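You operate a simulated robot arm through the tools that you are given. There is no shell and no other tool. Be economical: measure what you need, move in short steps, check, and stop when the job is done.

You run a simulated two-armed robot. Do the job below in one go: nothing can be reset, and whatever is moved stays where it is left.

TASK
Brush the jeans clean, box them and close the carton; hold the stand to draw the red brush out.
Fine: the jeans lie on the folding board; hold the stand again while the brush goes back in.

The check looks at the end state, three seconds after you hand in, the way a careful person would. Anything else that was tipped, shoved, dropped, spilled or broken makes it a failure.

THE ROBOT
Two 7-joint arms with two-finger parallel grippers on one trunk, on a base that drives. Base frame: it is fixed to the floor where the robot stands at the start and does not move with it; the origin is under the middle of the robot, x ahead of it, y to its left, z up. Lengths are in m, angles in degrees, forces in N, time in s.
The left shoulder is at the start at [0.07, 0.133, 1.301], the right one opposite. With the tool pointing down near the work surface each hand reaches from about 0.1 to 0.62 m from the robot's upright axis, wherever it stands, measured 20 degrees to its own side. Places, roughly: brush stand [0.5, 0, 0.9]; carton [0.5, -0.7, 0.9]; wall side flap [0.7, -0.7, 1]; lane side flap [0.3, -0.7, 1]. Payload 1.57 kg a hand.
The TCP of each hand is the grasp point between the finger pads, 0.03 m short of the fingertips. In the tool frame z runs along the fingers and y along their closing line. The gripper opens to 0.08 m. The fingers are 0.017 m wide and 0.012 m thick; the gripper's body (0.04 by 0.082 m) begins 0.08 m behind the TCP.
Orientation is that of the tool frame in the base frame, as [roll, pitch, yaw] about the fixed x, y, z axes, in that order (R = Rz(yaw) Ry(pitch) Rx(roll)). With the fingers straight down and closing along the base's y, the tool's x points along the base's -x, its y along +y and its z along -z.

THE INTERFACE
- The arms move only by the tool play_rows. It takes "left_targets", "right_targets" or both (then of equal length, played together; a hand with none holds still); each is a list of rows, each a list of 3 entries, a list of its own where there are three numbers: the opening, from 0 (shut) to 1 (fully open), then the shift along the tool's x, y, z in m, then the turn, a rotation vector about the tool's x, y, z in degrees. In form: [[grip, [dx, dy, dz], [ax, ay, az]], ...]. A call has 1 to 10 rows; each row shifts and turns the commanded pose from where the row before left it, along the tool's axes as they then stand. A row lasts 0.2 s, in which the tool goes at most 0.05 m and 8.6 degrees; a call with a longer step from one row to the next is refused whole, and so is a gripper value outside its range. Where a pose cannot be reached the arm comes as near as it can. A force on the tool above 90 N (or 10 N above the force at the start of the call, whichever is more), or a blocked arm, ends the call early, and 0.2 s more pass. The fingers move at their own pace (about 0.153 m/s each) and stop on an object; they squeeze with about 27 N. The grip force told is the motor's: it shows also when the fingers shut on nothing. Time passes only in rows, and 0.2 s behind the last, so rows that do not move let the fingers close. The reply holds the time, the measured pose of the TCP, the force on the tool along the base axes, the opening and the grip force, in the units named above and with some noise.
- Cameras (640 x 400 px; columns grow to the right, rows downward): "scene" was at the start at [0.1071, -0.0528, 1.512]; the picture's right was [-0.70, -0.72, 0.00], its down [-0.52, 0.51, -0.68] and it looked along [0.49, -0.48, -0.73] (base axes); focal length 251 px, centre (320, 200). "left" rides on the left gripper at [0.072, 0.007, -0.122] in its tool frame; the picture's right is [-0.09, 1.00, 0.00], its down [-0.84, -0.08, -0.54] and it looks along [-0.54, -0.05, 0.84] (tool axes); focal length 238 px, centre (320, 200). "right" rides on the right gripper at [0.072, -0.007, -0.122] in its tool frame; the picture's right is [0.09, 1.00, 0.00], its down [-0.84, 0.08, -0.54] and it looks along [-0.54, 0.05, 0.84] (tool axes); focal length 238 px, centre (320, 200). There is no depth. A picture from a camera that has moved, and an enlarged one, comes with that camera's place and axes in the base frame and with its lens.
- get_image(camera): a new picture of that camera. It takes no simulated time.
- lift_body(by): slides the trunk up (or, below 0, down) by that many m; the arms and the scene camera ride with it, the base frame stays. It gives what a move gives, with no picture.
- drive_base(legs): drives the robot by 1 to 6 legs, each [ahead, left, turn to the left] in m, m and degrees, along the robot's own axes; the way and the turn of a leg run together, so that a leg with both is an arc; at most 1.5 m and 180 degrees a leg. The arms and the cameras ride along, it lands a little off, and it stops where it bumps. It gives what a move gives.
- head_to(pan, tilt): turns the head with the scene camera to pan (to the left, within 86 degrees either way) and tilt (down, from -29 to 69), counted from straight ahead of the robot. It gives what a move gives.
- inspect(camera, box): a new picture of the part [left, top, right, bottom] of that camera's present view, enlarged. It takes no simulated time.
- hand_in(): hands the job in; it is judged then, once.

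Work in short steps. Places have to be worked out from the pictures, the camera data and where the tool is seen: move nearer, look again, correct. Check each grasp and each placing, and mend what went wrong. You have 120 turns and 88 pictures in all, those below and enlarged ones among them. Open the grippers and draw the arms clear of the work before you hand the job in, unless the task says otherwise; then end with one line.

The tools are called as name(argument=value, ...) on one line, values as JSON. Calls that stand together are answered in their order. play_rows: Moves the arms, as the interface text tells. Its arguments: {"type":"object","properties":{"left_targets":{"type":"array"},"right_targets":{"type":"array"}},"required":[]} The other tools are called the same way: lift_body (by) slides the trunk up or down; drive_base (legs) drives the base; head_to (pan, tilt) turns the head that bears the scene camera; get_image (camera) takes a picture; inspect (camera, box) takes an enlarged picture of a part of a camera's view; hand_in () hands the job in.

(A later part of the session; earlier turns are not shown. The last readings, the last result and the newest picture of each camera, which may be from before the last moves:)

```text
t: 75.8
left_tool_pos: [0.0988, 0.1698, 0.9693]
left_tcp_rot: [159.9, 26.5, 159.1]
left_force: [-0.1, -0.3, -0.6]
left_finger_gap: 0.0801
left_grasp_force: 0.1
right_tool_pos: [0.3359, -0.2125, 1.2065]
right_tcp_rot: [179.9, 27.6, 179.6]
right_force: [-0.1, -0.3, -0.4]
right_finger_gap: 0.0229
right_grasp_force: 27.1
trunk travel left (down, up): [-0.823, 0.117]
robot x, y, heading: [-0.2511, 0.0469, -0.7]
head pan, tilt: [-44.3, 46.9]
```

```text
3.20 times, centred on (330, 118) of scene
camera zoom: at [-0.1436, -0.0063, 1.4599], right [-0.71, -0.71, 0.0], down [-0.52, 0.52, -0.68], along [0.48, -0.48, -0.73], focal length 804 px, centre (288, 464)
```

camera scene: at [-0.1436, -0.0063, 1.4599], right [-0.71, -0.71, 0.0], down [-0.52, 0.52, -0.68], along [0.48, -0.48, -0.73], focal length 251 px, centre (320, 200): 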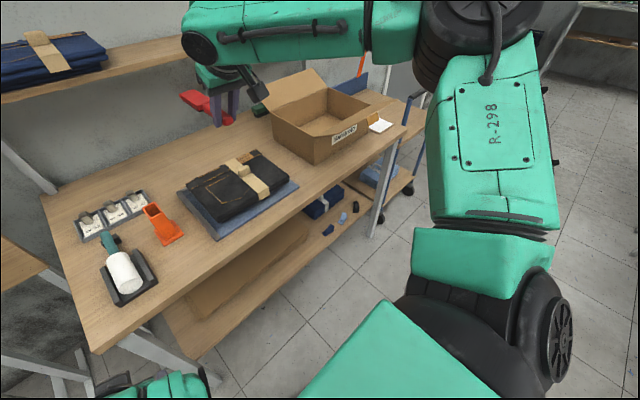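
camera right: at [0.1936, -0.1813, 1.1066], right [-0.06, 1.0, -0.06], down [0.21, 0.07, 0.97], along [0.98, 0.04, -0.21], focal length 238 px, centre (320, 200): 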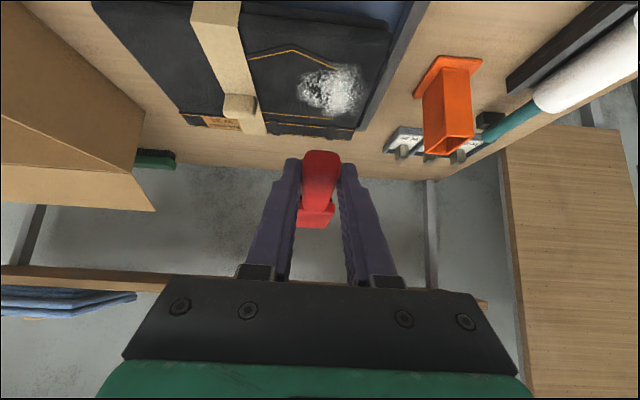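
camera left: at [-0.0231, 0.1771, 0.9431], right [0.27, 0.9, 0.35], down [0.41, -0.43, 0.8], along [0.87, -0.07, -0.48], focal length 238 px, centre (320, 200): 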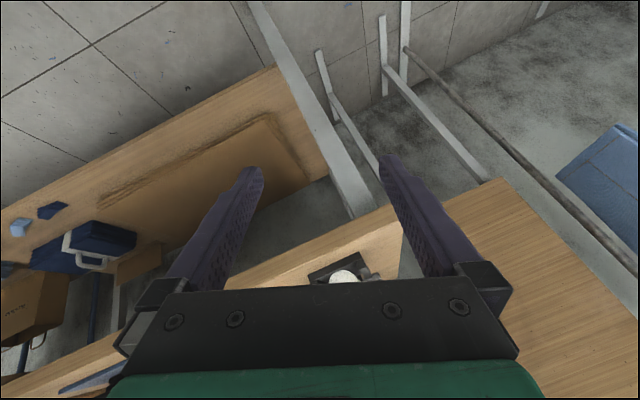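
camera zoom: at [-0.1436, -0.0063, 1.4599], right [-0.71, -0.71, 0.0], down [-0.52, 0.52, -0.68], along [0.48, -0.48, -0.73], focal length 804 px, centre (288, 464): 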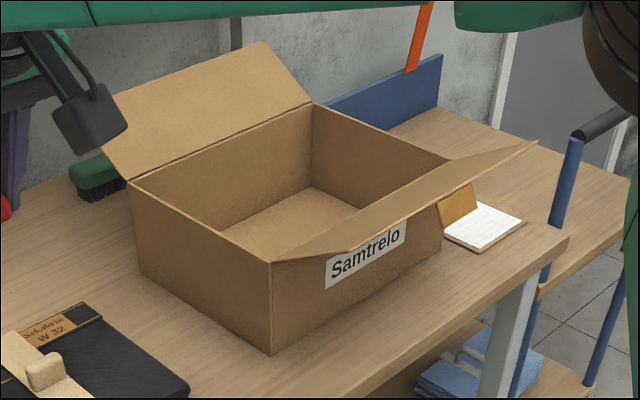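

Flap is fine (just edge-on). Now I reorient the right hand so the brush hangs head-down with bristles toward +y: tool to vertical first, then yaw 90°.

play_rows(right_targets=[[0, [0, 0, 0], [0, 8.6, 0]], [0, [0, 0, 0], [0, 8.6, 0]], [0, [0, 0, 0], [0, 8.6, 0]], [0, [0.03, 0, 0], [0, 2, 0]], [0, [0.04, 0, 0], [0, 0, 0]], [0, [0.04, 0, 0], [0, 0, 0]], [0, [0, 0, 0], [0, 0, 8.6]], [0, [0, 0, 0], [0, 0, 8.6]], [0, [0, 0, 0], [0, 0, 8.6]], [0, [0, 0, 0], [0, 0, 8.6]]])

play_rows(right_targets=[[0, [0, 0, 0], [0, 0, 8.6]], [0, [0, 0, 0], [0, 0, 8.6]], [0, [0, 0, 0], [0, 0, 8.6]], [0, [0, 0, 0], [0, 0, 8.6]], [0, [0, 0, 0], [0, 0, 8.6]], [0, [0, 0, 0], [0, 0, 8.6]], [0, [0, 0, 0], [0, 0, 4]], [0, [0, 0, 0], [0, 8.5, 0]], [0, [0, 0, 0], [0, 8.5, 0]], [0, [0, 0, 0], [0, 8.5, 0]]])

play_rows(right_targets=[[0, [0, 0, 0], [0, 8.5, 0]], [0, [0, 0, 0], [0, 8.5, 0]], [0, [0, 0, 0], [0, 8.5, 0]], [0, [0, 0, 0], [0, 4, 0]], [0, [0, 0, 0], [0, 0, 0]]])

get_image(camera="scene")

```text
t: 78.0
left_tool_pos: [0.0987, 0.1707, 0.9702]
left_tcp_rot: [159.8, 26.5, 159.0]
left_force: [-0.2, 0.3, -0.7]
left_finger_gap: 0.0799
left_grasp_force: 0.2
right_tool_pos: [0.2014, -0.2161, 1.1988]
right_tcp_rot: [180.0, -0.1, 145.1]
right_force: [-0.2, -0.2, -0.6]
right_finger_gap: 0.0228
right_grasp_force: 27.0
right hand out of reach, approached as far as the arm can: row 3
trunk travel left (down, up): [-0.823, 0.117]
robot x, y, heading: [-0.2505, 0.049, -1.0]
head pan, tilt: [-44.3, 46.9]
```

```text
t: 80.2
left_tool_pos: [0.0987, 0.17, 0.9699]
left_tcp_rot: [159.8, 26.5, 159.0]
left_force: [-0.6, 0.1, 0.1]
left_finger_gap: 0.0801
left_grasp_force: 0.1
right_tool_pos: [0.2024, -0.2162, 1.2003]
right_tcp_rot: [-179.9, -25.7, 89.6]
right_force: [-0.6, -0.1, -0.6]
right_finger_gap: 0.0229
right_grasp_force: 27.0
trunk travel left (down, up): [-0.823, 0.117]
robot x, y, heading: [-0.2506, 0.0468, -0.7]
head pan, tilt: [-44.3, 46.9]
```

```text
t: 81.4
left_tool_pos: [0.099, 0.1702, 0.9691]
left_tcp_rot: [160.0, 26.5, 158.9]
left_force: [-0.3, -0.9, 0.4]
left_finger_gap: 0.0801
left_grasp_force: 0.0
right_tool_pos: [0.2031, -0.2153, 1.1987]
right_tcp_rot: [-179.8, -55.1, 89.5]
right_force: [0.1, 0.1, -1.4]
right_finger_gap: 0.0229
right_grasp_force: 27.2
trunk travel left (down, up): [-0.823, 0.117]
robot x, y, heading: [-0.2487, 0.0462, -0.9]
head pan, tilt: [-44.3, 46.9]
```

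```text
31 pictures are left
camera scene: at [-0.144, -0.0061, 1.46], right [-0.71, -0.71, 0.0], down [-0.52, 0.52, -0.68], along [0.48, -0.48, -0.73], focal length 251 px, centre (320, 200)
```

scene: 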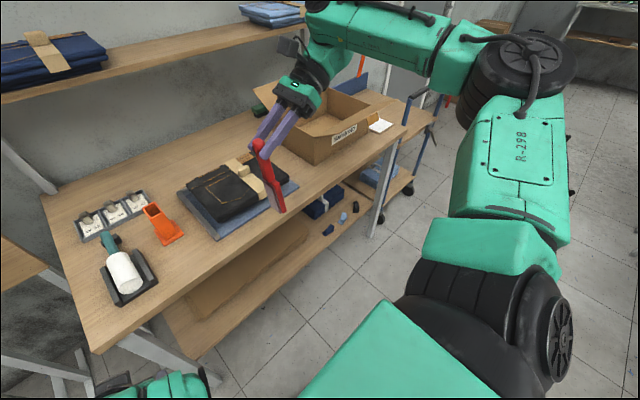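

The brush hangs vertical. Before driving forward, I raise the left hand clear of the lint roller and bring it back to its stand-holding orientation.

play_rows(left_targets=[[1, [-0.02, 0.014, -0.038], [0, 0, 0]], [1, [-0.02, 0.014, -0.038], [0, 0, 0]], [1, [-0.02, 0.014, -0.038], [0, 0, 0]], [1, [0, 0, 0], [1.6, -5.1, -5.1]], [1, [0, 0, 0], [1.6, -5.1, -5.1]], [1, [0, 0, 0], [1.6, -5.1, -5.1]], [1, [0, 0, 0], [1.6, -5.1, -5.1]], [1, [0, 0, 0], [0, 0, 0]]])

```text
t: 82.1
left_tool_pos: [0.0959, 0.2027, 1.0553]
left_tcp_rot: [147.5, 19.9, 152.6]
left_force: [0.1, 0.4, 0.1]
left_finger_gap: 0.0799
left_grasp_force: 0.1
left hand out of reach, approached as far as the arm can: row 3
right_tool_pos: [0.2033, -0.2161, 1.1994]
right_tcp_rot: [-179.8, -55.2, 89.4]
right_force: [0.1, -0.9, -1.1]
right_finger_gap: 0.0234
right_grasp_force: 27.3
trunk travel left (down, up): [-0.823, 0.117]
robot x, y, heading: [-0.2488, 0.0479, -0.8]
head pan, tilt: [-44.3, 46.9]
stopped in row 3 (left hand): the arm was blocked; the commanded pose is now the measured one
```

The left was too near the body. I extend it forward first, then rotate it.

play_rows(left_targets=[[1, [-0.037, -0.002, 0.0145], [0, 0, 0]], [1, [-0.037, -0.002, 0.0145], [0, 0, 0]], [1, [-0.037, -0.002, 0.0145], [0, 0, 0]], [1, [-0.037, -0.002, 0.0145], [0, 0, 0]], [1, [0, 0, 0], [3.08, -4.48, -6.02]], [1, [0, 0, 0], [3.08, -4.48, -6.02]], [1, [0, 0, 0], [3.08, -4.48, -6.02]], [1, [0, 0, 0], [3.08, -4.48, -6.02]], [1, [0, 0, 0], [3.08, -4.48, -6.02]]])

```text
t: 82.8
left_tool_pos: [0.1816, 0.2131, 1.0423]
left_tcp_rot: [138.9, 14.6, 151.1]
left_force: [-0.6, 0.1, 0.4]
left_finger_gap: 0.0801
left_grasp_force: 0.0
right_tool_pos: [0.2041, -0.2147, 1.1986]
right_tcp_rot: [-179.8, -55.1, 89.4]
right_force: [-0.6, -1.0, -0.1]
right_finger_gap: 0.0229
right_grasp_force: 27.3
trunk travel left (down, up): [-0.823, 0.117]
robot x, y, heading: [-0.2497, 0.0503, -0.6]
head pan, tilt: [-44.3, 46.9]
stopped in row 3 (left hand): the arm was blocked; the commanded pose is now the measured one
```

The left arm is being blocked by something. I turn the head to look at it.

head_to(pan=40, tilt=55)

get_image(camera="scene")

```text
t: 84.4
left_tool_pos: [0.181, 0.211, 1.0426]
left_tcp_rot: [138.9, 14.5, 151.2]
left_force: [0.0, 0.7, -0.1]
left_finger_gap: 0.08
left_grasp_force: 0.0
right_tool_pos: [0.2028, -0.2158, 1.1979]
right_tcp_rot: [-179.7, -55.1, 89.4]
right_force: [-0.1, 0.3, -0.7]
right_finger_gap: 0.0233
right_grasp_force: 26.9
trunk travel left (down, up): [-0.823, 0.117]
robot x, y, heading: [-0.2512, 0.0468, -1.0]
head pan, tilt: [40.0, 55.0]
```

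```text
30 pictures are left
camera scene: at [-0.1441, 0.0957, 1.4492], right [0.63, -0.78, 0.0], down [-0.64, -0.52, -0.57], along [0.44, 0.36, -0.82], focal length 251 px, centre (320, 200)
```

scene: 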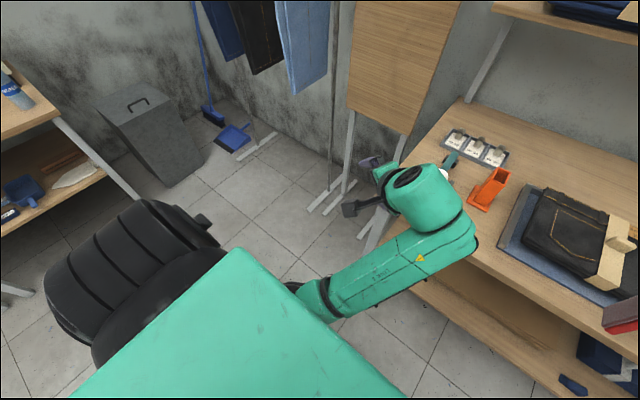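

The left forearm is folded close to the body. I move the hand inward/up, toward where it worked before, and then rotate it back.

play_rows(left_targets=[[1, [-0.022, -0.017, -0.023], [0, 0, 0]], [1, [-0.022, -0.017, -0.023], [0, 0, 0]], [1, [-0.022, -0.017, -0.023], [0, 0, 0]], [1, [-0.022, -0.017, -0.023], [0, 0, 0]], [1, [-0.022, -0.017, -0.023], [0, 0, 0]], [1, [0, 0, 0], [3.9, -4.07, -5.94]], [1, [0, 0, 0], [3.9, -4.07, -5.94]], [1, [0, 0, 0], [3.9, -4.07, -5.94]], [1, [0, 0, 0], [3.9, -4.07, -5.94]], [1, [0, 0, 0], [3.9, -4.07, -5.94]]])

```text
t: 85.1
left_tool_pos: [0.1898, 0.1953, 1.048]
left_tcp_rot: [129.4, 8.6, 151.6]
left_force: [-0.2, 1.2, -0.4]
left_finger_gap: 0.0802
left_grasp_force: 0.0
right_tool_pos: [0.2038, -0.2159, 1.1991]
right_tcp_rot: [-179.7, -55.1, 89.3]
right_force: [0.8, -0.1, -0.5]
right_finger_gap: 0.0233
right_grasp_force: 27.0
trunk travel left (down, up): [-0.823, 0.117]
robot x, y, heading: [-0.2492, 0.0478, -1.1]
head pan, tilt: [40.0, 55.0]
stopped in row 3 (left hand): the arm was blocked; the commanded pose is now the measured one
```

Each inward motion gets blocked, probably elbow against trunk. I try extending forward/outward to free the elbow.

play_rows(left_targets=[[1, [-0.029, 0.0105, 0.0275], [0, 0, 0]], [1, [-0.029, 0.0105, 0.0275], [0, 0, 0]], [1, [-0.029, 0.0105, 0.0275], [0, 0, 0]], [1, [-0.029, 0.0105, 0.0275], [0, 0, 0]]])

get_image(camera="scene")

```text
t: 86.1
left_tool_pos: [0.3507, 0.2387, 1.0269]
left_tcp_rot: [129.8, 8.7, 151.5]
left_force: [-0.5, 0.8, -0.9]
left_finger_gap: 0.08
left_grasp_force: 0.1
right_tool_pos: [0.205, -0.2153, 1.1992]
right_tcp_rot: [-179.6, -55.1, 89.2]
right_force: [1.1, 0.3, -0.4]
right_finger_gap: 0.0232
right_grasp_force: 27.4
trunk travel left (down, up): [-0.823, 0.117]
robot x, y, heading: [-0.2511, 0.0464, -0.8]
head pan, tilt: [40.0, 55.0]
```

```text
29 pictures are left
camera scene: at [-0.142, 0.0966, 1.449], right [0.63, -0.77, 0.0], down [-0.64, -0.52, -0.57], along [0.44, 0.36, -0.82], focal length 251 px, centre (320, 200)
```

scene: 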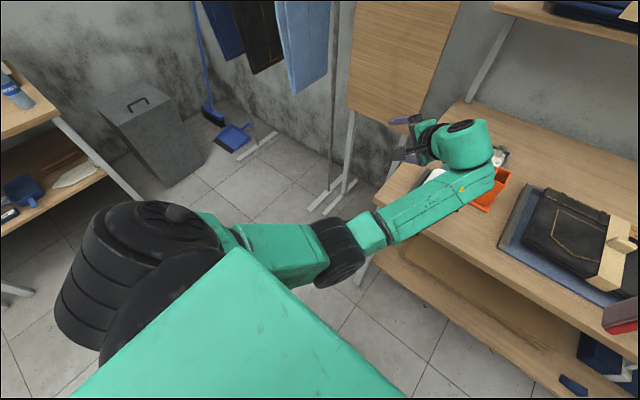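

Free now. I rotate the left hand back to the stand-holding orientation in place.

play_rows(left_targets=[[1, [0, 0, 0], [4.75, -3.79, -5.84]], [1, [0, 0, 0], [4.75, -3.79, -5.84]], [1, [0, 0, 0], [4.75, -3.79, -5.84]], [1, [0, 0, 0], [4.75, -3.79, -5.84]], [1, [0, 0, 0], [4.75, -3.79, -5.84]], [1, [0, 0, 0], [4.75, -3.79, -5.84]], [1, [0, 0, 0], [4.75, -3.79, -5.84]], [1, [0, 0, 0], [0, 0, 0]]])

```text
t: 87.9
left_tool_pos: [0.3601, 0.2549, 1.0605]
left_tcp_rot: [177.4, 53.8, 179.2]
left_force: [0.1, -0.7, -0.4]
left_finger_gap: 0.08
left_grasp_force: 0.0
right_tool_pos: [0.2018, -0.2149, 1.1998]
right_tcp_rot: [-179.8, -55.1, 89.3]
right_force: [-0.5, -0.1, -0.4]
right_finger_gap: 0.0233
right_grasp_force: 26.5
trunk travel left (down, up): [-0.823, 0.117]
robot x, y, heading: [-0.2489, 0.0468, -0.6]
head pan, tilt: [40.0, 55.0]
```

Left is restored. Now drive forward 0.2 m (and 0.04 right) toward the stand with both hands high.

drive_base(legs=[[0.2, -0.04, 0.8]])

play_rows(left_targets=[[1, [0.02, -0.03, -0.025], [0, -1, 0]], [1, [0.02, -0.04, -0.025], [0, 0, 0]], [1, [0.02, -0.04, -0.025], [0, 0, 0]], [1, [0.02, -0.04, -0.025], [0, 0, 0]], [1, [0.02, -0.03, -0.03], [0, 0, 0]], [1, [0.02, 0, -0.03], [0, 0, 0]]])

head_to(pan=-20, tilt=50)

get_image(camera="scene")

```text
t: 89.5
left_tool_pos: [0.5547, 0.2203, 1.0515]
left_tcp_rot: [176.8, 52.9, 179.4]
left_force: [-1.0, -0.7, 0.1]
left_finger_gap: 0.0799
left_grasp_force: 0.0
right_tool_pos: [0.4047, -0.2514, 1.2013]
right_tcp_rot: [180.0, -55.1, 90.3]
right_force: [-0.4, -0.8, -0.4]
right_finger_gap: 0.0232
right_grasp_force: 26.9
trunk travel left (down, up): [-0.823, 0.117]
robot x, y, heading: [-0.0474, 0.0054, -0.0]
head pan, tilt: [40.0, 55.0]
```

```text
refused: row 2 steps farther than a row can; nothing moved
```

```text
t: 90.8
left_tool_pos: [0.5574, 0.2233, 1.0512]
left_tcp_rot: [176.1, 52.7, 179.3]
left_force: [0.1, -0.2, -0.3]
left_finger_gap: 0.0799
left_grasp_force: 0.1
right_tool_pos: [0.4093, -0.2534, 1.1992]
right_tcp_rot: [-179.8, -55.0, 90.1]
right_force: [-0.3, -0.7, -0.1]
right_finger_gap: 0.0231
right_grasp_force: 27.4
trunk travel left (down, up): [-0.823, 0.117]
robot x, y, heading: [-0.0503, 0.0048, -0.4]
head pan, tilt: [-20.0, 50.0]
```

```text
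28 pictures are left
camera scene: at [0.075, -0.0179, 1.4557], right [-0.34, -0.94, 0.0], down [-0.72, 0.26, -0.64], along [0.6, -0.22, -0.77], focal length 251 px, centre (320, 200)
```

scene: 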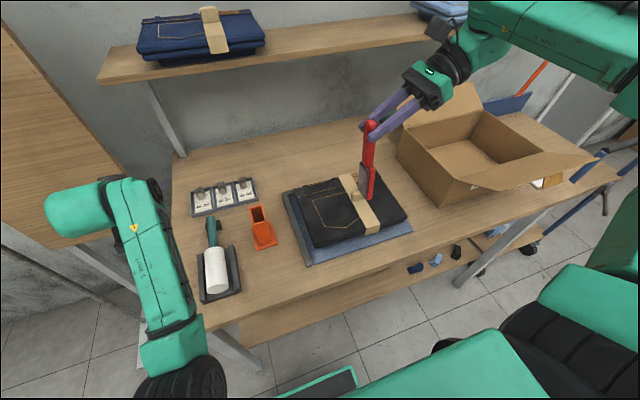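

Good view: stand, jeans, and brush all fine. I bring the left hand back in front of the stand.

play_rows(left_targets=[[1, [0.0175, -0.036, -0.023], [0, 0, 0]], [1, [0.0175, -0.036, -0.023], [0, 0, 0]], [1, [0.0175, -0.036, -0.023], [0, 0, 0]], [1, [0.0175, -0.036, -0.023], [0, 0, 0]], [1, [0.0175, -0.036, -0.023], [0, 0, 0]], [1, [0.0175, -0.036, -0.023], [0, 0, 0]], [1, [0, 0, 0], [3.9, -2, 0]], [1, [0.024, 0, 0.018], [0, 0, 0]], [1, [0.024, 0, 0.018], [0, 0, 0]], [1, [0, 0, 0], [0, 0, 0]]])

get_image(camera="left")

```text
t: 91.4
left_tool_pos: [0.5429, 0.1966, 1.1641]
left_tcp_rot: [163.8, 65.6, 171.1]
left_force: [0.2, 0.8, -0.2]
left_finger_gap: 0.0802
left_grasp_force: 0.1
right_tool_pos: [0.4064, -0.255, 1.1992]
right_tcp_rot: [-179.9, -55.2, 90.1]
right_force: [0.3, -0.4, -0.6]
right_finger_gap: 0.0229
right_grasp_force: 26.9
trunk travel left (down, up): [-0.823, 0.117]
robot x, y, heading: [-0.0491, 0.0066, 0.1]
head pan, tilt: [-20.0, 50.0]
stopped in row 2 (left hand): the arm was blocked; the commanded pose is now the measured one
```

```text
27 pictures are left
camera left: at [0.4022, 0.1913, 1.1492], right [-0.06, 0.98, 0.2], down [-0.14, -0.2, 0.97], along [0.99, 0.03, 0.15], focal length 238 px, centre (320, 200)
```

left: 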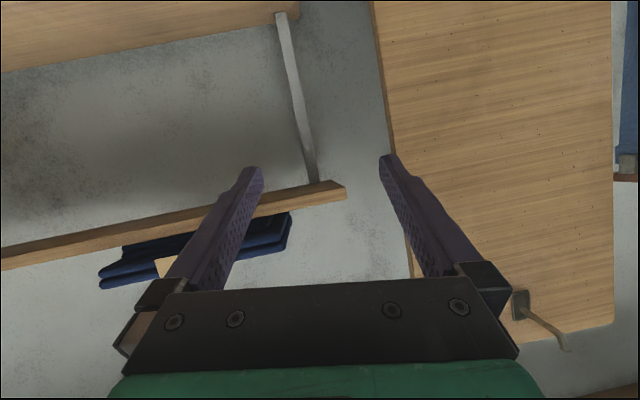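

The left elbow seems to hang low near the table edge. I raise the trunk 0.1 m and retry in smaller moves.

lift_body(by=0.1)

play_rows(left_targets=[[1, [0, -0.03, -0.03], [0, 0, 0]], [1, [0, -0.03, -0.03], [0, 0, 0]], [1, [0, -0.03, -0.03], [0, 0, 0]], [1, [0, -0.03, -0.03], [0, 0, 0]]])

get_image(camera="scene")

```text
t: 92.7
left_tool_pos: [0.5451, 0.1985, 1.2625]
left_tcp_rot: [164.0, 65.5, 171.2]
left_force: [-0.5, -0.5, 1.1]
left_finger_gap: 0.0802
left_grasp_force: 0.1
right_tool_pos: [0.4081, -0.2534, 1.2991]
right_tcp_rot: [-179.9, -55.2, 90.2]
right_force: [0.2, 0.6, -0.9]
right_finger_gap: 0.0231
right_grasp_force: 26.8
trunk travel left (down, up): [-0.923, 0.017]
robot x, y, heading: [-0.0471, 0.0054, 0.0]
head pan, tilt: [-20.0, 50.0]
```

```text
t: 93.5
left_tool_pos: [0.496, 0.1491, 1.3657]
left_tcp_rot: [134.9, 73.6, 147.7]
left_force: [-0.6, 0.0, -1.1]
left_finger_gap: 0.0798
left_grasp_force: 0.0
right_tool_pos: [0.4077, -0.2541, 1.298]
right_tcp_rot: [-179.8, -55.2, 90.1]
right_force: [0.2, -0.4, -0.3]
right_finger_gap: 0.0234
right_grasp_force: 27.0
trunk travel left (down, up): [-0.923, 0.017]
robot x, y, heading: [-0.0489, 0.0019, -0.1]
head pan, tilt: [-20.0, 50.0]
stopped in row 3 (left hand): the arm was blocked; the commanded pose is now the measured one
```

```text
26 pictures are left
camera scene: at [0.074, -0.0194, 1.5558], right [-0.34, -0.94, 0.0], down [-0.72, 0.26, -0.64], along [0.6, -0.22, -0.77], focal length 251 px, centre (320, 200)
```

scene: 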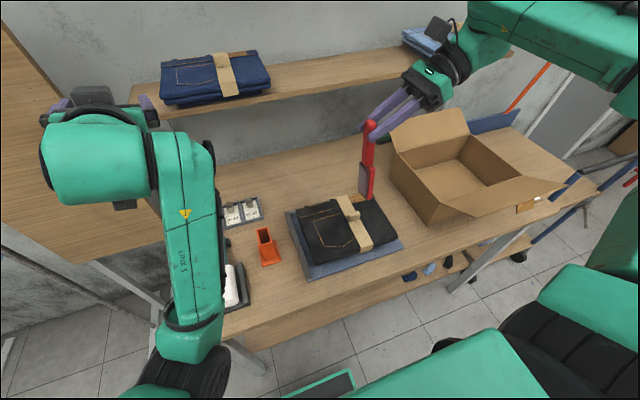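

The left arm sits in an elbow-low branch. I rotate the hand toward straight down, which should lift the elbow back to its original posture.

play_rows(left_targets=[[1, [0.02, 0.01, 0], [1.75, 7.65, 0.2]], [1, [0.02, 0.01, 0], [1.75, 7.65, 0.2]], [1, [0.02, 0, 0], [1.75, 7.65, 0.2]], [1, [0.01, 0, 0], [1.75, 7.65, 0.2]], [1, [0, 0, 0], [1.75, 7.65, 0.2]], [1, [0, 0, 0], [1.75, 7.65, 0.2]], [1, [0, 0, 0], [1.75, 7.65, 0.2]], [1, [0, 0, 0], [1.75, 7.65, 0.2]], [1, [0, 0, 0], [1.75, 7.65, 0.2]], [1, [0, 0, 0], [1.75, 7.65, 0.2]]])

```text
t: 95.7
left_tool_pos: [0.531, 0.1933, 1.2689]
left_tcp_rot: [-179.7, -0.2, 179.6]
left_force: [-0.3, -0.7, 0.2]
left_finger_gap: 0.0799
left_grasp_force: 0.0
left hand out of reach, approached as far as the arm can: row 5, 6, 7, 8
right_tool_pos: [0.4088, -0.2522, 1.2986]
right_tcp_rot: [-179.8, -55.0, 90.0]
right_force: [-0.5, 0.1, -0.6]
right_finger_gap: 0.0232
right_grasp_force: 27.1
trunk travel left (down, up): [-0.923, 0.017]
robot x, y, heading: [-0.0472, 0.0044, -0.1]
head pan, tilt: [-20.0, 50.0]
```

Recovered to tool-down. Move to (0.40, 0, 1.26) and tilt as at the start.

play_rows(left_targets=[[1, [0.026, -0.036, 0], [0, 0, 0]], [1, [0.026, -0.036, 0], [0, 0, 0]], [1, [0.026, -0.036, 0], [0, 0, 0]], [1, [0.026, -0.036, 0], [0, 0, 0]], [1, [0.02, -0.036, 0], [0, 0, 0]], [1, [0, 0, 0], [0, 0, 0]]])

play_rows(left_targets=[[1, [0, 0, 0], [0, -8.4, 0]], [1, [0, 0, 0], [0, -8.4, 0]], [1, [0, 0, 0], [0, -8.4, 0]], [1, [0, 0, 0], [0, -8.4, 0]], [1, [0, 0, 0], [0, -8.4, 0]], [1, [0, 0, 0], [0, -8.4, 0]], [1, [0, 0, 0], [0, 0, 0]]])

```text
t: 97.1
left_tool_pos: [0.5109, 0.0191, 1.286]
left_tcp_rot: [-179.9, -0.4, 179.7]
left_force: [0.7, -0.7, -0.4]
left_finger_gap: 0.0802
left_grasp_force: 0.0
left hand out of reach, approached as far as the arm can: row 1, 2, 3, 4, 5
right_tool_pos: [0.4083, -0.2519, 1.2992]
right_tcp_rot: [-179.8, -54.9, 90.1]
right_force: [-1.6, -0.1, -1.1]
right_finger_gap: 0.0232
right_grasp_force: 26.8
trunk travel left (down, up): [-0.923, 0.017]
robot x, y, heading: [-0.0441, 0.0062, -0.3]
head pan, tilt: [-20.0, 50.0]
```

```text
t: 98.7
left_tool_pos: [0.5395, 0.0301, 1.2984]
left_tcp_rot: [179.8, 50.9, -180.0]
left_force: [0.3, -0.3, -0.5]
left_finger_gap: 0.08
left_grasp_force: 0.0
left hand out of reach, approached as far as the arm can: row 1, 2
right_tool_pos: [0.4076, -0.254, 1.2986]
right_tcp_rot: [-179.8, -55.1, 90.2]
right_force: [0.5, 0.4, -0.2]
right_finger_gap: 0.023
right_grasp_force: 26.9
trunk travel left (down, up): [-0.923, 0.017]
robot x, y, heading: [-0.0464, 0.0078, 0.1]
head pan, tilt: [-20.0, 50.0]
```

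Tilted again. Now go down and back to the pre-grasp point in front of the stand.

play_rows(left_targets=[[1, [0.042, -0.004, 0.009], [0, 0, 0]], [1, [0.042, -0.004, 0.009], [0, 0, 0]], [1, [0.042, -0.004, 0.009], [0, 0, 0]], [1, [0.042, -0.004, 0.009], [0, 0, 0]], [1, [0.042, -0.004, 0.009], [0, 0, 0]], [1, [0.042, -0.004, 0.009], [0, 0, 0]], [1, [0.042, -0.004, 0.009], [0, 0, 0]], [1, [0.042, -0.004, 0.009], [0, 0, 0]], [1, [0, 0, 0], [0, 0, 0]]])

get_image(camera="left")

```text
t: 99.5
left_tool_pos: [0.5157, 0.0427, 1.2892]
left_tcp_rot: [172.8, 64.3, 176.1]
left_force: [0.5, -0.2, 0.2]
left_finger_gap: 0.0801
left_grasp_force: 0.0
right_tool_pos: [0.4072, -0.2539, 1.298]
right_tcp_rot: [-179.8, -55.2, 90.1]
right_force: [0.2, -0.5, 0.4]
right_finger_gap: 0.0231
right_grasp_force: 27.1
trunk travel left (down, up): [-0.923, 0.017]
robot x, y, heading: [-0.0488, 0.005, -0.0]
head pan, tilt: [-20.0, 50.0]
stopped in row 4 (left hand): the arm was blocked; the commanded pose is now the measured one
```

```text
25 pictures are left
camera left: at [0.3747, 0.0433, 1.2784], right [0.0, 0.99, 0.14], down [-0.12, -0.14, 0.98], along [0.99, -0.01, 0.12], focal length 238 px, centre (320, 200)
```

left: 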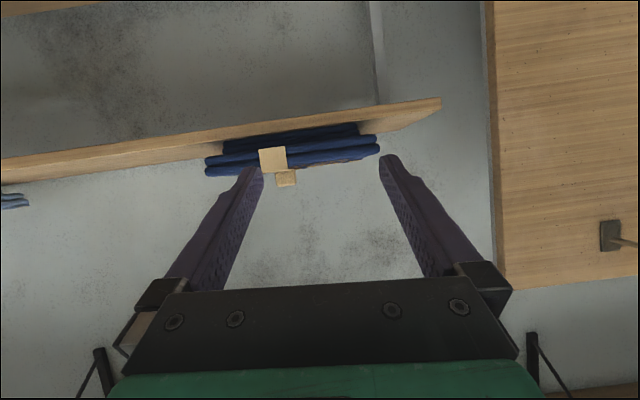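

Still blocked, so I look at the left elbow directly.

head_to(pan=30, tilt=60)

get_image(camera="scene")

```text
t: 100.7
left_tool_pos: [0.5174, 0.0434, 1.2888]
left_tcp_rot: [173.1, 64.2, 176.2]
left_force: [0.1, 0.9, -0.1]
left_finger_gap: 0.08
left_grasp_force: 0.0
right_tool_pos: [0.4086, -0.2533, 1.299]
right_tcp_rot: [-179.9, -55.1, 90.2]
right_force: [-0.3, 0.7, -1.4]
right_finger_gap: 0.0231
right_grasp_force: 27.0
trunk travel left (down, up): [-0.923, 0.017]
robot x, y, heading: [-0.0495, 0.0066, 0.1]
head pan, tilt: [30.0, 60.0]
```

```text
24 pictures are left
camera scene: at [0.0601, 0.0414, 1.5432], right [0.5, -0.87, 0.0], down [-0.75, -0.43, -0.5], along [0.43, 0.25, -0.87], focal length 251 px, centre (320, 200)
```

scene: 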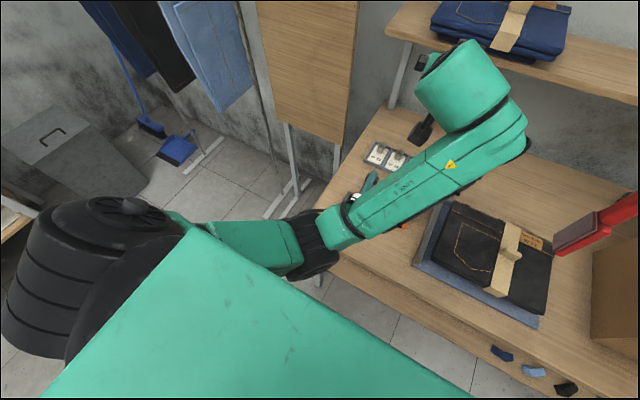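

The elbow is tucked in front of the trunk. Pointing the hand to the right will make the elbow swing out to the left, so I yaw it −60° while extended.

play_rows(left_targets=[[1, [0, 0.02, 0], [7.7, 0, 3.77]], [1, [0, 0.02, 0], [7.7, 0, 3.77]], [1, [0, 0.02, 0], [7.7, 0, 3.77]], [1, [0, 0, 0], [7.7, 0, 3.77]], [1, [0, 0, 0], [7.7, 0, 3.77]], [1, [0, 0, 0], [7.7, 0, 3.77]], [1, [0, 0, 0], [7.7, 0, 3.77]], [1, [0, 0, 0], [0, 0, 0]]])

get_image(camera="scene")

```text
t: 102.5
left_tool_pos: [0.5217, 0.1004, 1.2906]
left_tcp_rot: [176.4, 61.7, 118.8]
left_force: [-0.5, 0.7, 0.9]
left_finger_gap: 0.0798
left_grasp_force: 0.0
right_tool_pos: [0.4081, -0.2529, 1.2997]
right_tcp_rot: [-179.8, -55.1, 90.2]
right_force: [0.2, 0.1, -0.4]
right_finger_gap: 0.0231
right_grasp_force: 26.8
trunk travel left (down, up): [-0.923, 0.017]
robot x, y, heading: [-0.0493, 0.0068, -0.3]
head pan, tilt: [30.0, 60.0]
```

```text
23 pictures are left
camera scene: at [0.0599, 0.0414, 1.5432], right [0.5, -0.87, 0.0], down [-0.75, -0.43, -0.5], along [0.43, 0.25, -0.87], focal length 251 px, centre (320, 200)
```

scene: 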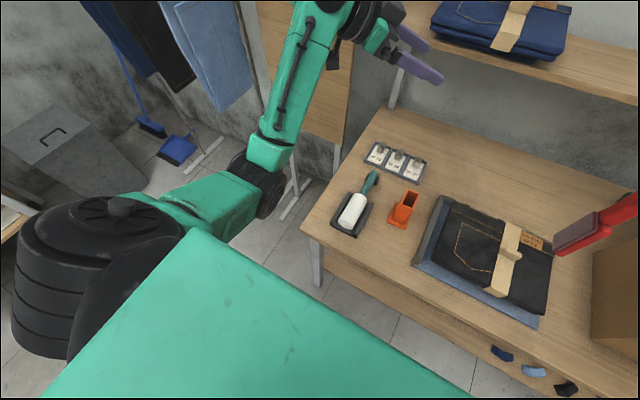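

The elbow is out and free. I bring the hand back and down in this yaw, then yaw back.

play_rows(left_targets=[[1, [0.03, -0.021, 0.012], [0, 0, 0]], [1, [0.03, -0.021, 0.012], [0, 0, 0]], [1, [0.03, -0.021, 0.012], [0, 0, 0]], [1, [0.03, -0.021, 0.012], [0, 0, 0]], [1, [0.03, -0.021, 0.012], [0, 0, 0]], [1, [0.03, -0.021, 0.012], [0, 0, 0]]])

play_rows(left_targets=[[1, [0, 0, 0], [-7.55, 0, -4.07]], [1, [0, 0, 0], [-7.55, 0, -4.07]], [1, [0, 0, 0], [-7.55, 0, -4.07]], [1, [0, 0, 0], [-7.55, 0, -4.07]], [1, [0, 0, 0], [-7.55, 0, -4.07]], [1, [0, 0, 0], [-7.55, 0, -4.07]], [1, [0, 0, 0], [-7.55, 0, -4.07]], [1, [0, 0, 0], [3.6, 5, 0]], [1, [0, 0, 0], [0, 5, 0]]])

```text
t: 103.9
left_tool_pos: [0.408, 0.0539, 1.0964]
left_tcp_rot: [176.4, 61.8, 118.8]
left_force: [-0.9, 0.0, 0.0]
left_finger_gap: 0.08
left_grasp_force: 0.1
right_tool_pos: [0.4071, -0.2524, 1.2995]
right_tcp_rot: [-179.8, -55.1, 90.2]
right_force: [-0.3, 0.6, -0.7]
right_finger_gap: 0.0233
right_grasp_force: 27.1
trunk travel left (down, up): [-0.923, 0.017]
robot x, y, heading: [-0.0474, 0.0057, -0.2]
head pan, tilt: [30.0, 60.0]
```

```text
t: 105.7
left_tool_pos: [0.3973, 0.0703, 1.0728]
left_tcp_rot: [166.7, 57.6, 165.2]
left_force: [0.2, 0.3, 0.0]
left_finger_gap: 0.0801
left_grasp_force: 0.0
right_tool_pos: [0.4075, -0.2521, 1.3001]
right_tcp_rot: [-179.9, -55.0, 90.2]
right_force: [0.0, -0.6, -0.6]
right_finger_gap: 0.023
right_grasp_force: 27.1
trunk travel left (down, up): [-0.923, 0.017]
robot x, y, heading: [-0.0484, 0.0053, -0.3]
head pan, tilt: [30.0, 60.0]
stopped in row 9 (left hand): the arm was blocked; the commanded pose is now the measured one
```

Nearly back (yaw 165). I shift inward and down a bit and then finish the rotation.

play_rows(left_targets=[[1, [0.012, -0.027, 0.005], [0, 0, 0]], [1, [0.012, -0.027, 0.005], [0, 0, 0]], [1, [0.012, -0.027, 0.005], [0, 0, 0]], [1, [0, 0, 0], [0.65, 4, -3.9]], [1, [0, 0, 0], [0.65, 4, -3.9]], [1, [0, 0, 0], [0, 0, 0]]])

```text
t: 106.7
left_tool_pos: [0.3781, 0.0253, 0.9974]
left_tcp_rot: [157.5, 53.1, 155.7]
left_force: [0.4, -0.3, -0.3]
left_finger_gap: 0.08
left_grasp_force: 0.2
right_tool_pos: [0.4082, -0.2526, 1.2995]
right_tcp_rot: [-179.8, -55.2, 90.1]
right_force: [0.6, -0.4, -0.6]
right_finger_gap: 0.023
right_grasp_force: 26.9
trunk travel left (down, up): [-0.923, 0.017]
robot x, y, heading: [-0.046, 0.009, 0.1]
head pan, tilt: [30.0, 60.0]
stopped in row 4 (left hand): the arm was blocked; the commanded pose is now the measured one
```

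The straight-ahead pose stays blocked for this elbow. Instead, I'll hold the cup from the left side (fingers closing along x), which suits the elbow-out posture. I raise the hand, move out, and rotate.

play_rows(left_targets=[[1, [-0.018, 0.04, -0.017], [0, 0, 0]], [1, [-0.018, 0.04, -0.017], [0, 0, 0]], [1, [-0.018, 0.03, -0.017], [0, 0, 0]], [1, [0, 0, 0], [6.9, 0.27, 4.83]], [1, [0, 0, 0], [6.9, 0.27, 4.83]], [1, [0, 0, 0], [6.9, 0.27, 4.83]], [1, [0, 0, 0], [6.9, 0.27, 4.83]], [1, [0, 0, 0], [6.9, 0.27, 4.83]], [1, [0, 0, 0], [6.9, 0.27, 4.83]], [1, [0, 0, 0], [6.9, 0.27, 4.83]]])

play_rows(left_targets=[[1, [0, 0, 0], [6.9, 0.27, 4.83]], [1, [0, 0, 0], [6.9, 0.27, 4.83]], [1, [0, 0, 0], [6.9, 0.27, 4.83]], [1, [0, 0, 0], [0, 0, 0]]])

```text
t: 108.9
left_tool_pos: [0.3778, 0.1169, 1.0937]
left_tcp_rot: [171.8, 41.9, 109.1]
left_force: [-0.5, 0.4, -0.4]
left_finger_gap: 0.0799
left_grasp_force: 0.2
right_tool_pos: [0.4095, -0.2525, 1.2984]
right_tcp_rot: [-179.8, -55.1, 90.0]
right_force: [-0.1, 0.2, -0.7]
right_finger_gap: 0.023
right_grasp_force: 26.8
trunk travel left (down, up): [-0.923, 0.017]
robot x, y, heading: [-0.0446, 0.0042, -0.3]
head pan, tilt: [30.0, 60.0]
```

```text
t: 109.9
left_tool_pos: [0.3777, 0.1147, 1.0954]
left_tcp_rot: [-179.9, 40.2, 90.2]
left_force: [0.0, 0.4, -0.5]
left_finger_gap: 0.08
left_grasp_force: 0.0
right_tool_pos: [0.4091, -0.2528, 1.2998]
right_tcp_rot: [-179.9, -55.1, 90.1]
right_force: [0.6, -0.8, -0.4]
right_finger_gap: 0.0228
right_grasp_force: 26.7
trunk travel left (down, up): [-0.923, 0.017]
robot x, y, heading: [-0.0517, 0.0024, -0.3]
head pan, tilt: [30.0, 60.0]
```

Exactly as wanted. I move to the pre-grasp left of the cup and take a left-camera look.

play_rows(left_targets=[[1, [0.006, 0.024, 0.0], [0, 0, 0]], [1, [0.006, 0.024, 0.024], [0, 0, 0]], [1, [0.006, 0.024, 0.024], [0, 0, 0]], [1, [0.006, 0.024, 0.024], [0, 0, 0]], [1, [0, 0, 0.02], [0, 0, 0]], [1, [0, 0, 0], [0, 0, 0]]])

get_image(camera="left")

```text
t: 111.3
left_tool_pos: [0.4727, 0.0753, 1.0095]
left_tcp_rot: [-179.9, 40.2, 90.0]
left_force: [0.6, -0.6, 0.2]
left_finger_gap: 0.0798
left_grasp_force: 0.1
right_tool_pos: [0.4069, -0.2536, 1.2985]
right_tcp_rot: [-179.9, -55.1, 90.1]
right_force: [-0.7, -0.2, -0.5]
right_finger_gap: 0.023
right_grasp_force: 26.9
trunk travel left (down, up): [-0.923, 0.017]
robot x, y, heading: [-0.0457, 0.0026, 0.4]
head pan, tilt: [30.0, 60.0]
```

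```text
22 pictures are left
camera left: at [0.4783, 0.2081, 1.0577], right [1.0, -0.07, 0.06], down [-0.08, -0.29, 0.95], along [-0.05, -0.95, -0.29], focal length 238 px, centre (320, 200)
```

left: 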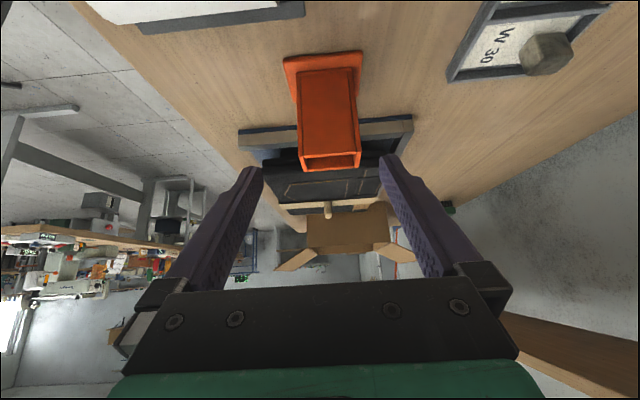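

Cup centre at x≈0.480. I shift 7 mm, advance 0.10 m, and close.

play_rows(left_targets=[[1, [0, 0.007, 0.03], [0, 0, 0]], [1, [0, 0, 0.03], [0, 0, 0]], [1, [0, 0, 0.025], [0, 0, 0]], [1, [0, 0, 0.019], [0, 0, 0]], [1, [0, 0, 0], [0, 0, 0]], [0.75, [0, 0, 0], [0, 0, 0]], [0.5, [0, 0, 0], [0, 0, 0]], [0, [0, 0, 0], [0, 0, 0]], [0, [0, 0, 0], [0, 0, 0]]])

head_to(pan=-15, tilt=52)

get_image(camera="scene")

```text
t: 113.3
left_tool_pos: [0.4789, 0.0062, 0.9276]
left_tcp_rot: [-180.0, 40.3, 90.2]
left_force: [0.9, 0.2, -0.5]
left_finger_gap: 0.0577
left_grasp_force: 27.1
right_tool_pos: [0.4081, -0.2528, 1.2992]
right_tcp_rot: [-179.8, -55.1, 90.0]
right_force: [-0.3, -0.2, 0.0]
right_finger_gap: 0.0228
right_grasp_force: 27.1
trunk travel left (down, up): [-0.923, 0.017]
robot x, y, heading: [-0.0465, 0.007, -0.2]
head pan, tilt: [30.0, 60.0]
```

```text
t: 114.4
left_tool_pos: [0.4792, 0.0075, 0.9275]
left_tcp_rot: [-179.9, 40.3, 90.2]
left_force: [-0.2, 0.2, 0.3]
left_finger_gap: 0.0576
left_grasp_force: 27.4
right_tool_pos: [0.4078, -0.2526, 1.2997]
right_tcp_rot: [-179.8, -55.1, 90.1]
right_force: [-1.2, -0.3, 0.2]
right_finger_gap: 0.023
right_grasp_force: 27.3
trunk travel left (down, up): [-0.923, 0.017]
robot x, y, heading: [-0.0485, 0.007, -0.2]
head pan, tilt: [-15.0, 52.0]
```

```text
21 pictures are left
camera scene: at [0.0751, -0.0109, 1.5531], right [-0.26, -0.97, 0.0], down [-0.76, 0.2, -0.62], along [0.59, -0.16, -0.79], focal length 251 px, centre (320, 200)
```

scene: 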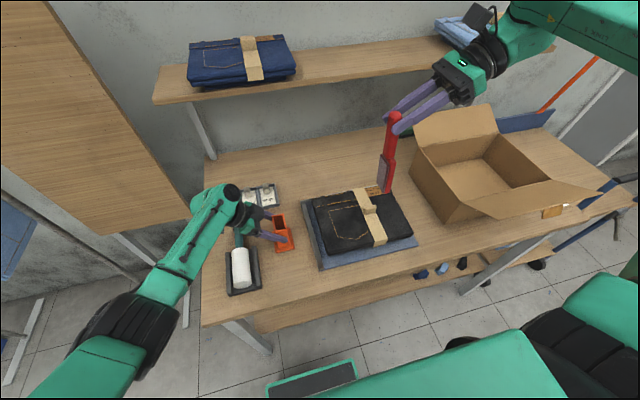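

The stand is held at x≈0.479. The brush needs about 7° more tilt to be vertical; I apply that and move it above the cup.

play_rows(right_targets=[[0, [0, 0, 0], [0, 7.5, 0]], [0, [0, 0.012, 0.036], [0, 0, 0]], [0, [0, 0.012, 0.036], [0, 0, 0]], [0, [0, 0.012, 0.036], [0, 0, 0]], [0, [0.001, 0.012, 0.036], [0, 0, 0]], [0, [0.001, 0.012, 0.036], [0, 0, 0]], [0, [0.002, 0.011, 0.036], [0, 0, 0]], [0, [0.002, 0, 0.036], [0, 0, 0]], [0, [0, 0, 0], [0, 0, 0]]])

inspect(camera="scene", box=[220, 130, 360, 270])

get_image(camera="right")

```text
t: 116.4
left_tool_pos: [0.4786, 0.0064, 0.9276]
left_tcp_rot: [-179.9, 40.1, 90.2]
left_force: [0.0, 0.4, 0.4]
left_finger_gap: 0.0573
left_grasp_force: 27.1
right_tool_pos: [0.426, -0.0288, 1.2265]
right_tcp_rot: [-179.9, -62.4, 89.9]
right_force: [-0.4, 0.8, 0.2]
right_finger_gap: 0.0232
right_grasp_force: 27.0
right hand out of reach, approached as far as the arm can: row 5, 6, 7, 8
trunk travel left (down, up): [-0.923, 0.017]
robot x, y, heading: [-0.0467, 0.0101, -0.3]
head pan, tilt: [-15.0, 52.0]
```

```text
2.86 times, centred on (290, 200) of scene
camera zoom: at [0.0749, -0.0113, 1.5531], right [-0.26, -0.97, 0.0], down [-0.76, 0.21, -0.62], along [0.59, -0.16, -0.79], focal length 718 px, centre (406, 200)
```

zoom: 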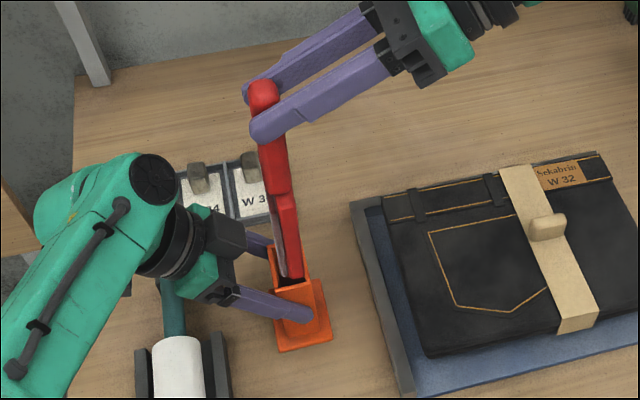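

```text
19 pictures are left
camera right: at [0.4196, -0.1023, 1.3494], right [1.0, 0.04, 0.08], down [0.08, -0.87, -0.49], along [0.05, 0.49, -0.87], focal length 238 px, centre (320, 200)
```

right: 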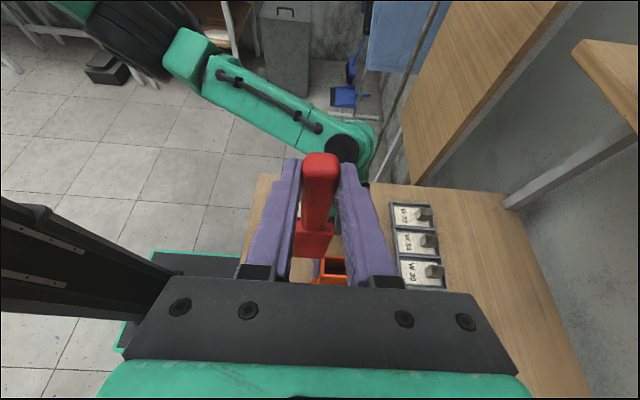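

The right arm can't reach far enough in x from here. I release and back the left hand out, raise both, drive 0.07 m forward, and lower the trunk 0.1 m.

play_rows(left_targets=[[0.85, [0, 0, 0], [0, 0, 0]], [1, [0, 0, 0], [0, 0, 0]], [1, [0, 0, -0.03], [0, 0, 0]], [1, [0, 0, -0.03], [0, 0, 0]], [1, [0, 0, -0.03], [0, 0, 0]], [1, [-0.0215, 0, -0.0255], [0, 0, 0]], [1, [-0.0215, 0, -0.0255], [0, 0, 0]], [1, [-0.0215, 0, -0.0255], [0, 0, 0]]], right_targets=[[0, [0, 0, 0], [0, 0, 0]], [0, [0, 0, 0], [0, 0, 0]], [0, [0, 0, 0], [0, 0, 0]], [0, [0, 0, 0], [0, 0, 0]], [0, [0, 0, 0], [0, 0, 0]], [0, [0.0295, 0, -0.0154], [0, 0, 0]], [0, [0.0295, 0, -0.0154], [0, 0, 0]], [0, [0.0295, 0, -0.0154], [0, 0, 0]]])

drive_base(legs=[[0.07, 0, 0]])

lift_body(by=-0.1)

```text
t: 118.2
left_tool_pos: [0.4774, 0.0649, 1.0955]
left_tcp_rot: [-179.9, 40.2, 90.2]
left_force: [-0.5, -0.1, -0.6]
left_finger_gap: 0.08
left_grasp_force: 0.1
right_tool_pos: [0.4248, -0.0288, 1.3278]
right_tcp_rot: [-179.7, -62.6, 90.0]
right_force: [-0.1, 0.4, -0.3]
right_finger_gap: 0.0229
right_grasp_force: 27.4
trunk travel left (down, up): [-0.923, 0.017]
robot x, y, heading: [-0.0467, 0.0081, -0.1]
head pan, tilt: [-15.0, 52.0]
```

```text
t: 119.2
left_tool_pos: [0.5389, 0.0646, 1.0993]
left_tcp_rot: [179.5, 40.2, 89.9]
left_force: [-0.2, 0.3, 0.0]
left_finger_gap: 0.08
left_grasp_force: 0.0
right_tool_pos: [0.4829, -0.028, 1.3317]
right_tcp_rot: [179.2, -62.5, 91.1]
right_force: [-1.2, 0.0, -0.6]
right_finger_gap: 0.0232
right_grasp_force: 26.6
trunk travel left (down, up): [-0.923, 0.017]
robot x, y, heading: [0.022, 0.007, 0.1]
head pan, tilt: [-15.0, 52.0]
```

```text
t: 120.5
left_tool_pos: [0.5456, 0.0646, 0.9959]
left_tcp_rot: [-179.9, 40.2, 90.2]
left_force: [-0.2, 0.1, 0.6]
left_finger_gap: 0.0799
left_grasp_force: 0.0
right_tool_pos: [0.492, -0.0302, 1.2291]
right_tcp_rot: [-179.9, -62.6, 90.3]
right_force: [-0.3, -0.2, -0.1]
right_finger_gap: 0.0232
right_grasp_force: 26.6
trunk travel left (down, up): [-0.823, 0.117]
robot x, y, heading: [0.0191, 0.0067, 0.3]
head pan, tilt: [-15.0, 52.0]
```

Now regrip the cup with the left hand.

play_rows(left_targets=[[1, [0, -0.034, 0], [0, 0, 0]], [1, [0, -0.033, 0], [0, 0, 0]], [1, [0, 0, 0], [0, 0, 0]], [1, [0, 0, 0.03], [0, 0, 0]], [1, [0, 0, 0.03], [0, 0, 0]], [1, [0, 0, 0.03], [0, 0, 0]], [1, [0, 0, 0], [0, 0, 0]], [0.7, [0, 0, 0], [0, 0, 0]], [0, [0, 0, 0], [0, 0, 0]], [0, [0, 0, 0], [0, 0, 0]]])

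get_image(camera="scene")

get_image(camera="right")

```text
t: 122.8
left_tool_pos: [0.4805, 0.008, 0.9262]
left_tcp_rot: [-179.9, 40.2, 90.3]
left_force: [-0.6, 1.6, -0.4]
left_finger_gap: 0.0573
left_grasp_force: 27.1
right_tool_pos: [0.4935, -0.0305, 1.2273]
right_tcp_rot: [-179.8, -62.5, 90.2]
right_force: [0.8, 0.8, -0.9]
right_finger_gap: 0.0231
right_grasp_force: 26.6
trunk travel left (down, up): [-0.823, 0.117]
robot x, y, heading: [0.0205, 0.0056, 0.3]
head pan, tilt: [-15.0, 52.0]
```

```text
18 pictures are left
camera scene: at [0.1429, -0.0107, 1.4531], right [-0.26, -0.97, 0.0], down [-0.76, 0.2, -0.62], along [0.59, -0.16, -0.79], focal length 251 px, centre (320, 200)
```

scene: 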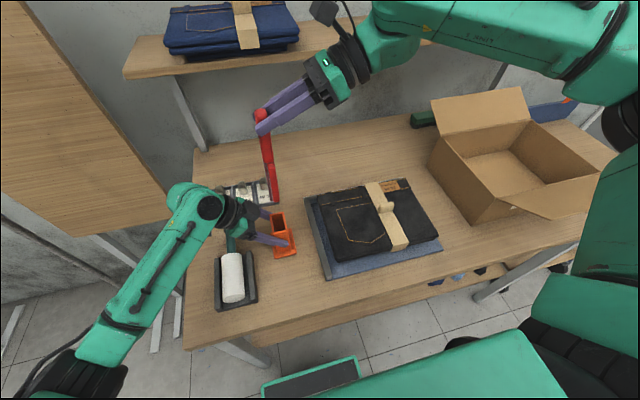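

```text
17 pictures are left
camera right: at [0.487, -0.1039, 1.3503], right [1.0, 0.05, 0.08], down [0.08, -0.87, -0.49], along [0.05, 0.5, -0.87], focal length 238 px, centre (320, 200)
```

right: 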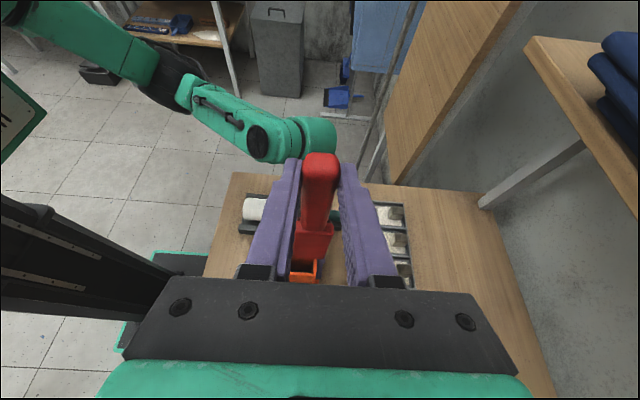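

The stand is held again. I zoom in to measure brush alignment with the cup.

inspect(camera="scene", box=[230, 95, 320, 265])

```text
2.35 times, centred on (275, 180) of scene
camera zoom: at [0.1429, -0.0107, 1.4531], right [-0.26, -0.97, 0.0], down [-0.76, 0.2, -0.62], along [0.59, -0.16, -0.79], focal length 591 px, centre (426, 247)
```

zoom: 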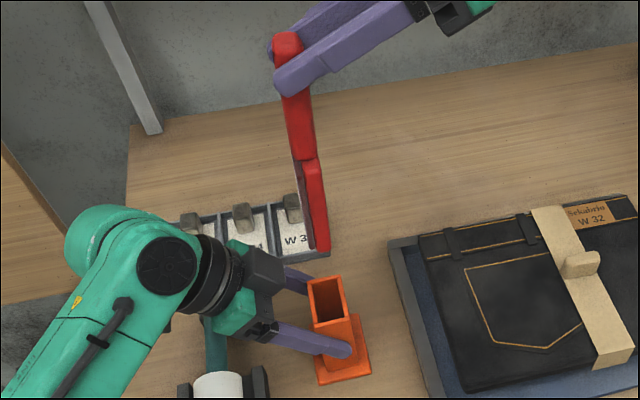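

Brush is about 3° off vertical and 1.3 cm too far in x. I correct both and lower to just above the rim.

play_rows(right_targets=[[0, [0, -0.0145, 0], [0, -3, 0]], [0, [0.005, 0, 0.0085], [0, 0, 0]], [0, [-0.013, 0, 0.007], [0, 0, 0]], [0, [-0.009, 0, 0.005], [0, 0, 0]], [0, [0, 0, 0], [0, 0, 0]]])

inspect(camera="scene", box=[240, 110, 320, 265])

```text
t: 124.0
left_tool_pos: [0.4789, 0.0081, 0.9258]
left_tcp_rot: [-179.9, 40.2, 90.3]
left_force: [-0.1, 0.5, 0.6]
left_finger_gap: 0.0574
left_grasp_force: 27.3
right_tool_pos: [0.4792, -0.0193, 1.2038]
right_tcp_rot: [-179.8, -59.6, 90.2]
right_force: [-0.2, 0.1, -0.6]
right_finger_gap: 0.0233
right_grasp_force: 26.8
trunk travel left (down, up): [-0.823, 0.117]
robot x, y, heading: [0.0181, 0.0038, 0.2]
head pan, tilt: [-15.0, 52.0]
```

```text
2.58 times, centred on (280, 188) of scene
camera zoom: at [0.143, -0.0104, 1.4531], right [-0.26, -0.97, 0.0], down [-0.76, 0.2, -0.62], along [0.59, -0.16, -0.79], focal length 648 px, centre (423, 232)
```

zoom: 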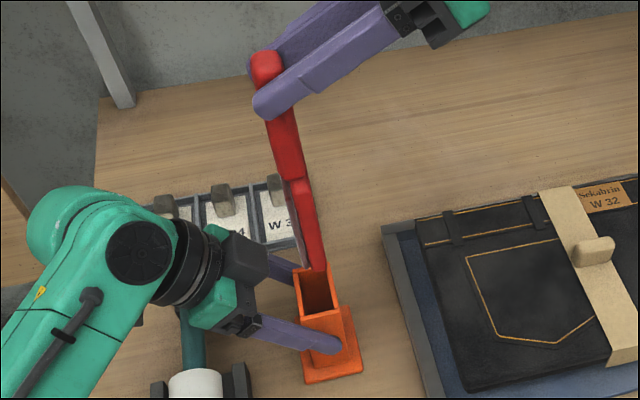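

Brush is vertical and lined up in y with the rim centre. I lower gently and watch forces.

play_rows(right_targets=[[0, [-0.0086, 0, 0.0051], [0, 0, 0]], [0, [-0.0086, 0, 0.0051], [0, 0, 0]], [0, [-0.0086, 0, 0.0051], [0, 0, 0]], [0, [-0.0086, 0, 0.0051], [0, 0, 0]], [0, [0, 0, 0], [0, 0, 0]]])

inspect(camera="scene", box=[240, 110, 320, 265])

```text
t: 125.2
left_tool_pos: [0.4796, 0.0066, 0.9258]
left_tcp_rot: [-179.9, 40.2, 90.3]
left_force: [0.3, -0.3, 0.4]
left_finger_gap: 0.0574
left_grasp_force: 27.1
right_tool_pos: [0.478, -0.0219, 1.1626]
right_tcp_rot: [-179.8, -59.6, 90.2]
right_force: [0.5, -0.7, -0.5]
right_finger_gap: 0.023
right_grasp_force: 27.2
trunk travel left (down, up): [-0.823, 0.117]
robot x, y, heading: [0.0208, 0.005, 0.3]
head pan, tilt: [-15.0, 52.0]
```

```text
2.58 times, centred on (280, 188) of scene
camera zoom: at [0.1429, -0.0107, 1.4531], right [-0.26, -0.97, 0.0], down [-0.76, 0.2, -0.62], along [0.59, -0.16, -0.79], focal length 648 px, centre (423, 232)
```

zoom: 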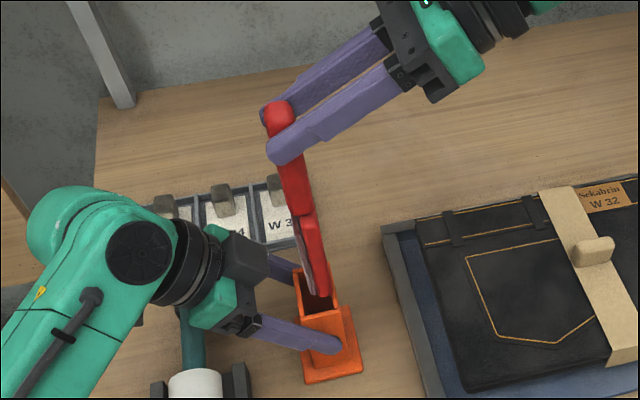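

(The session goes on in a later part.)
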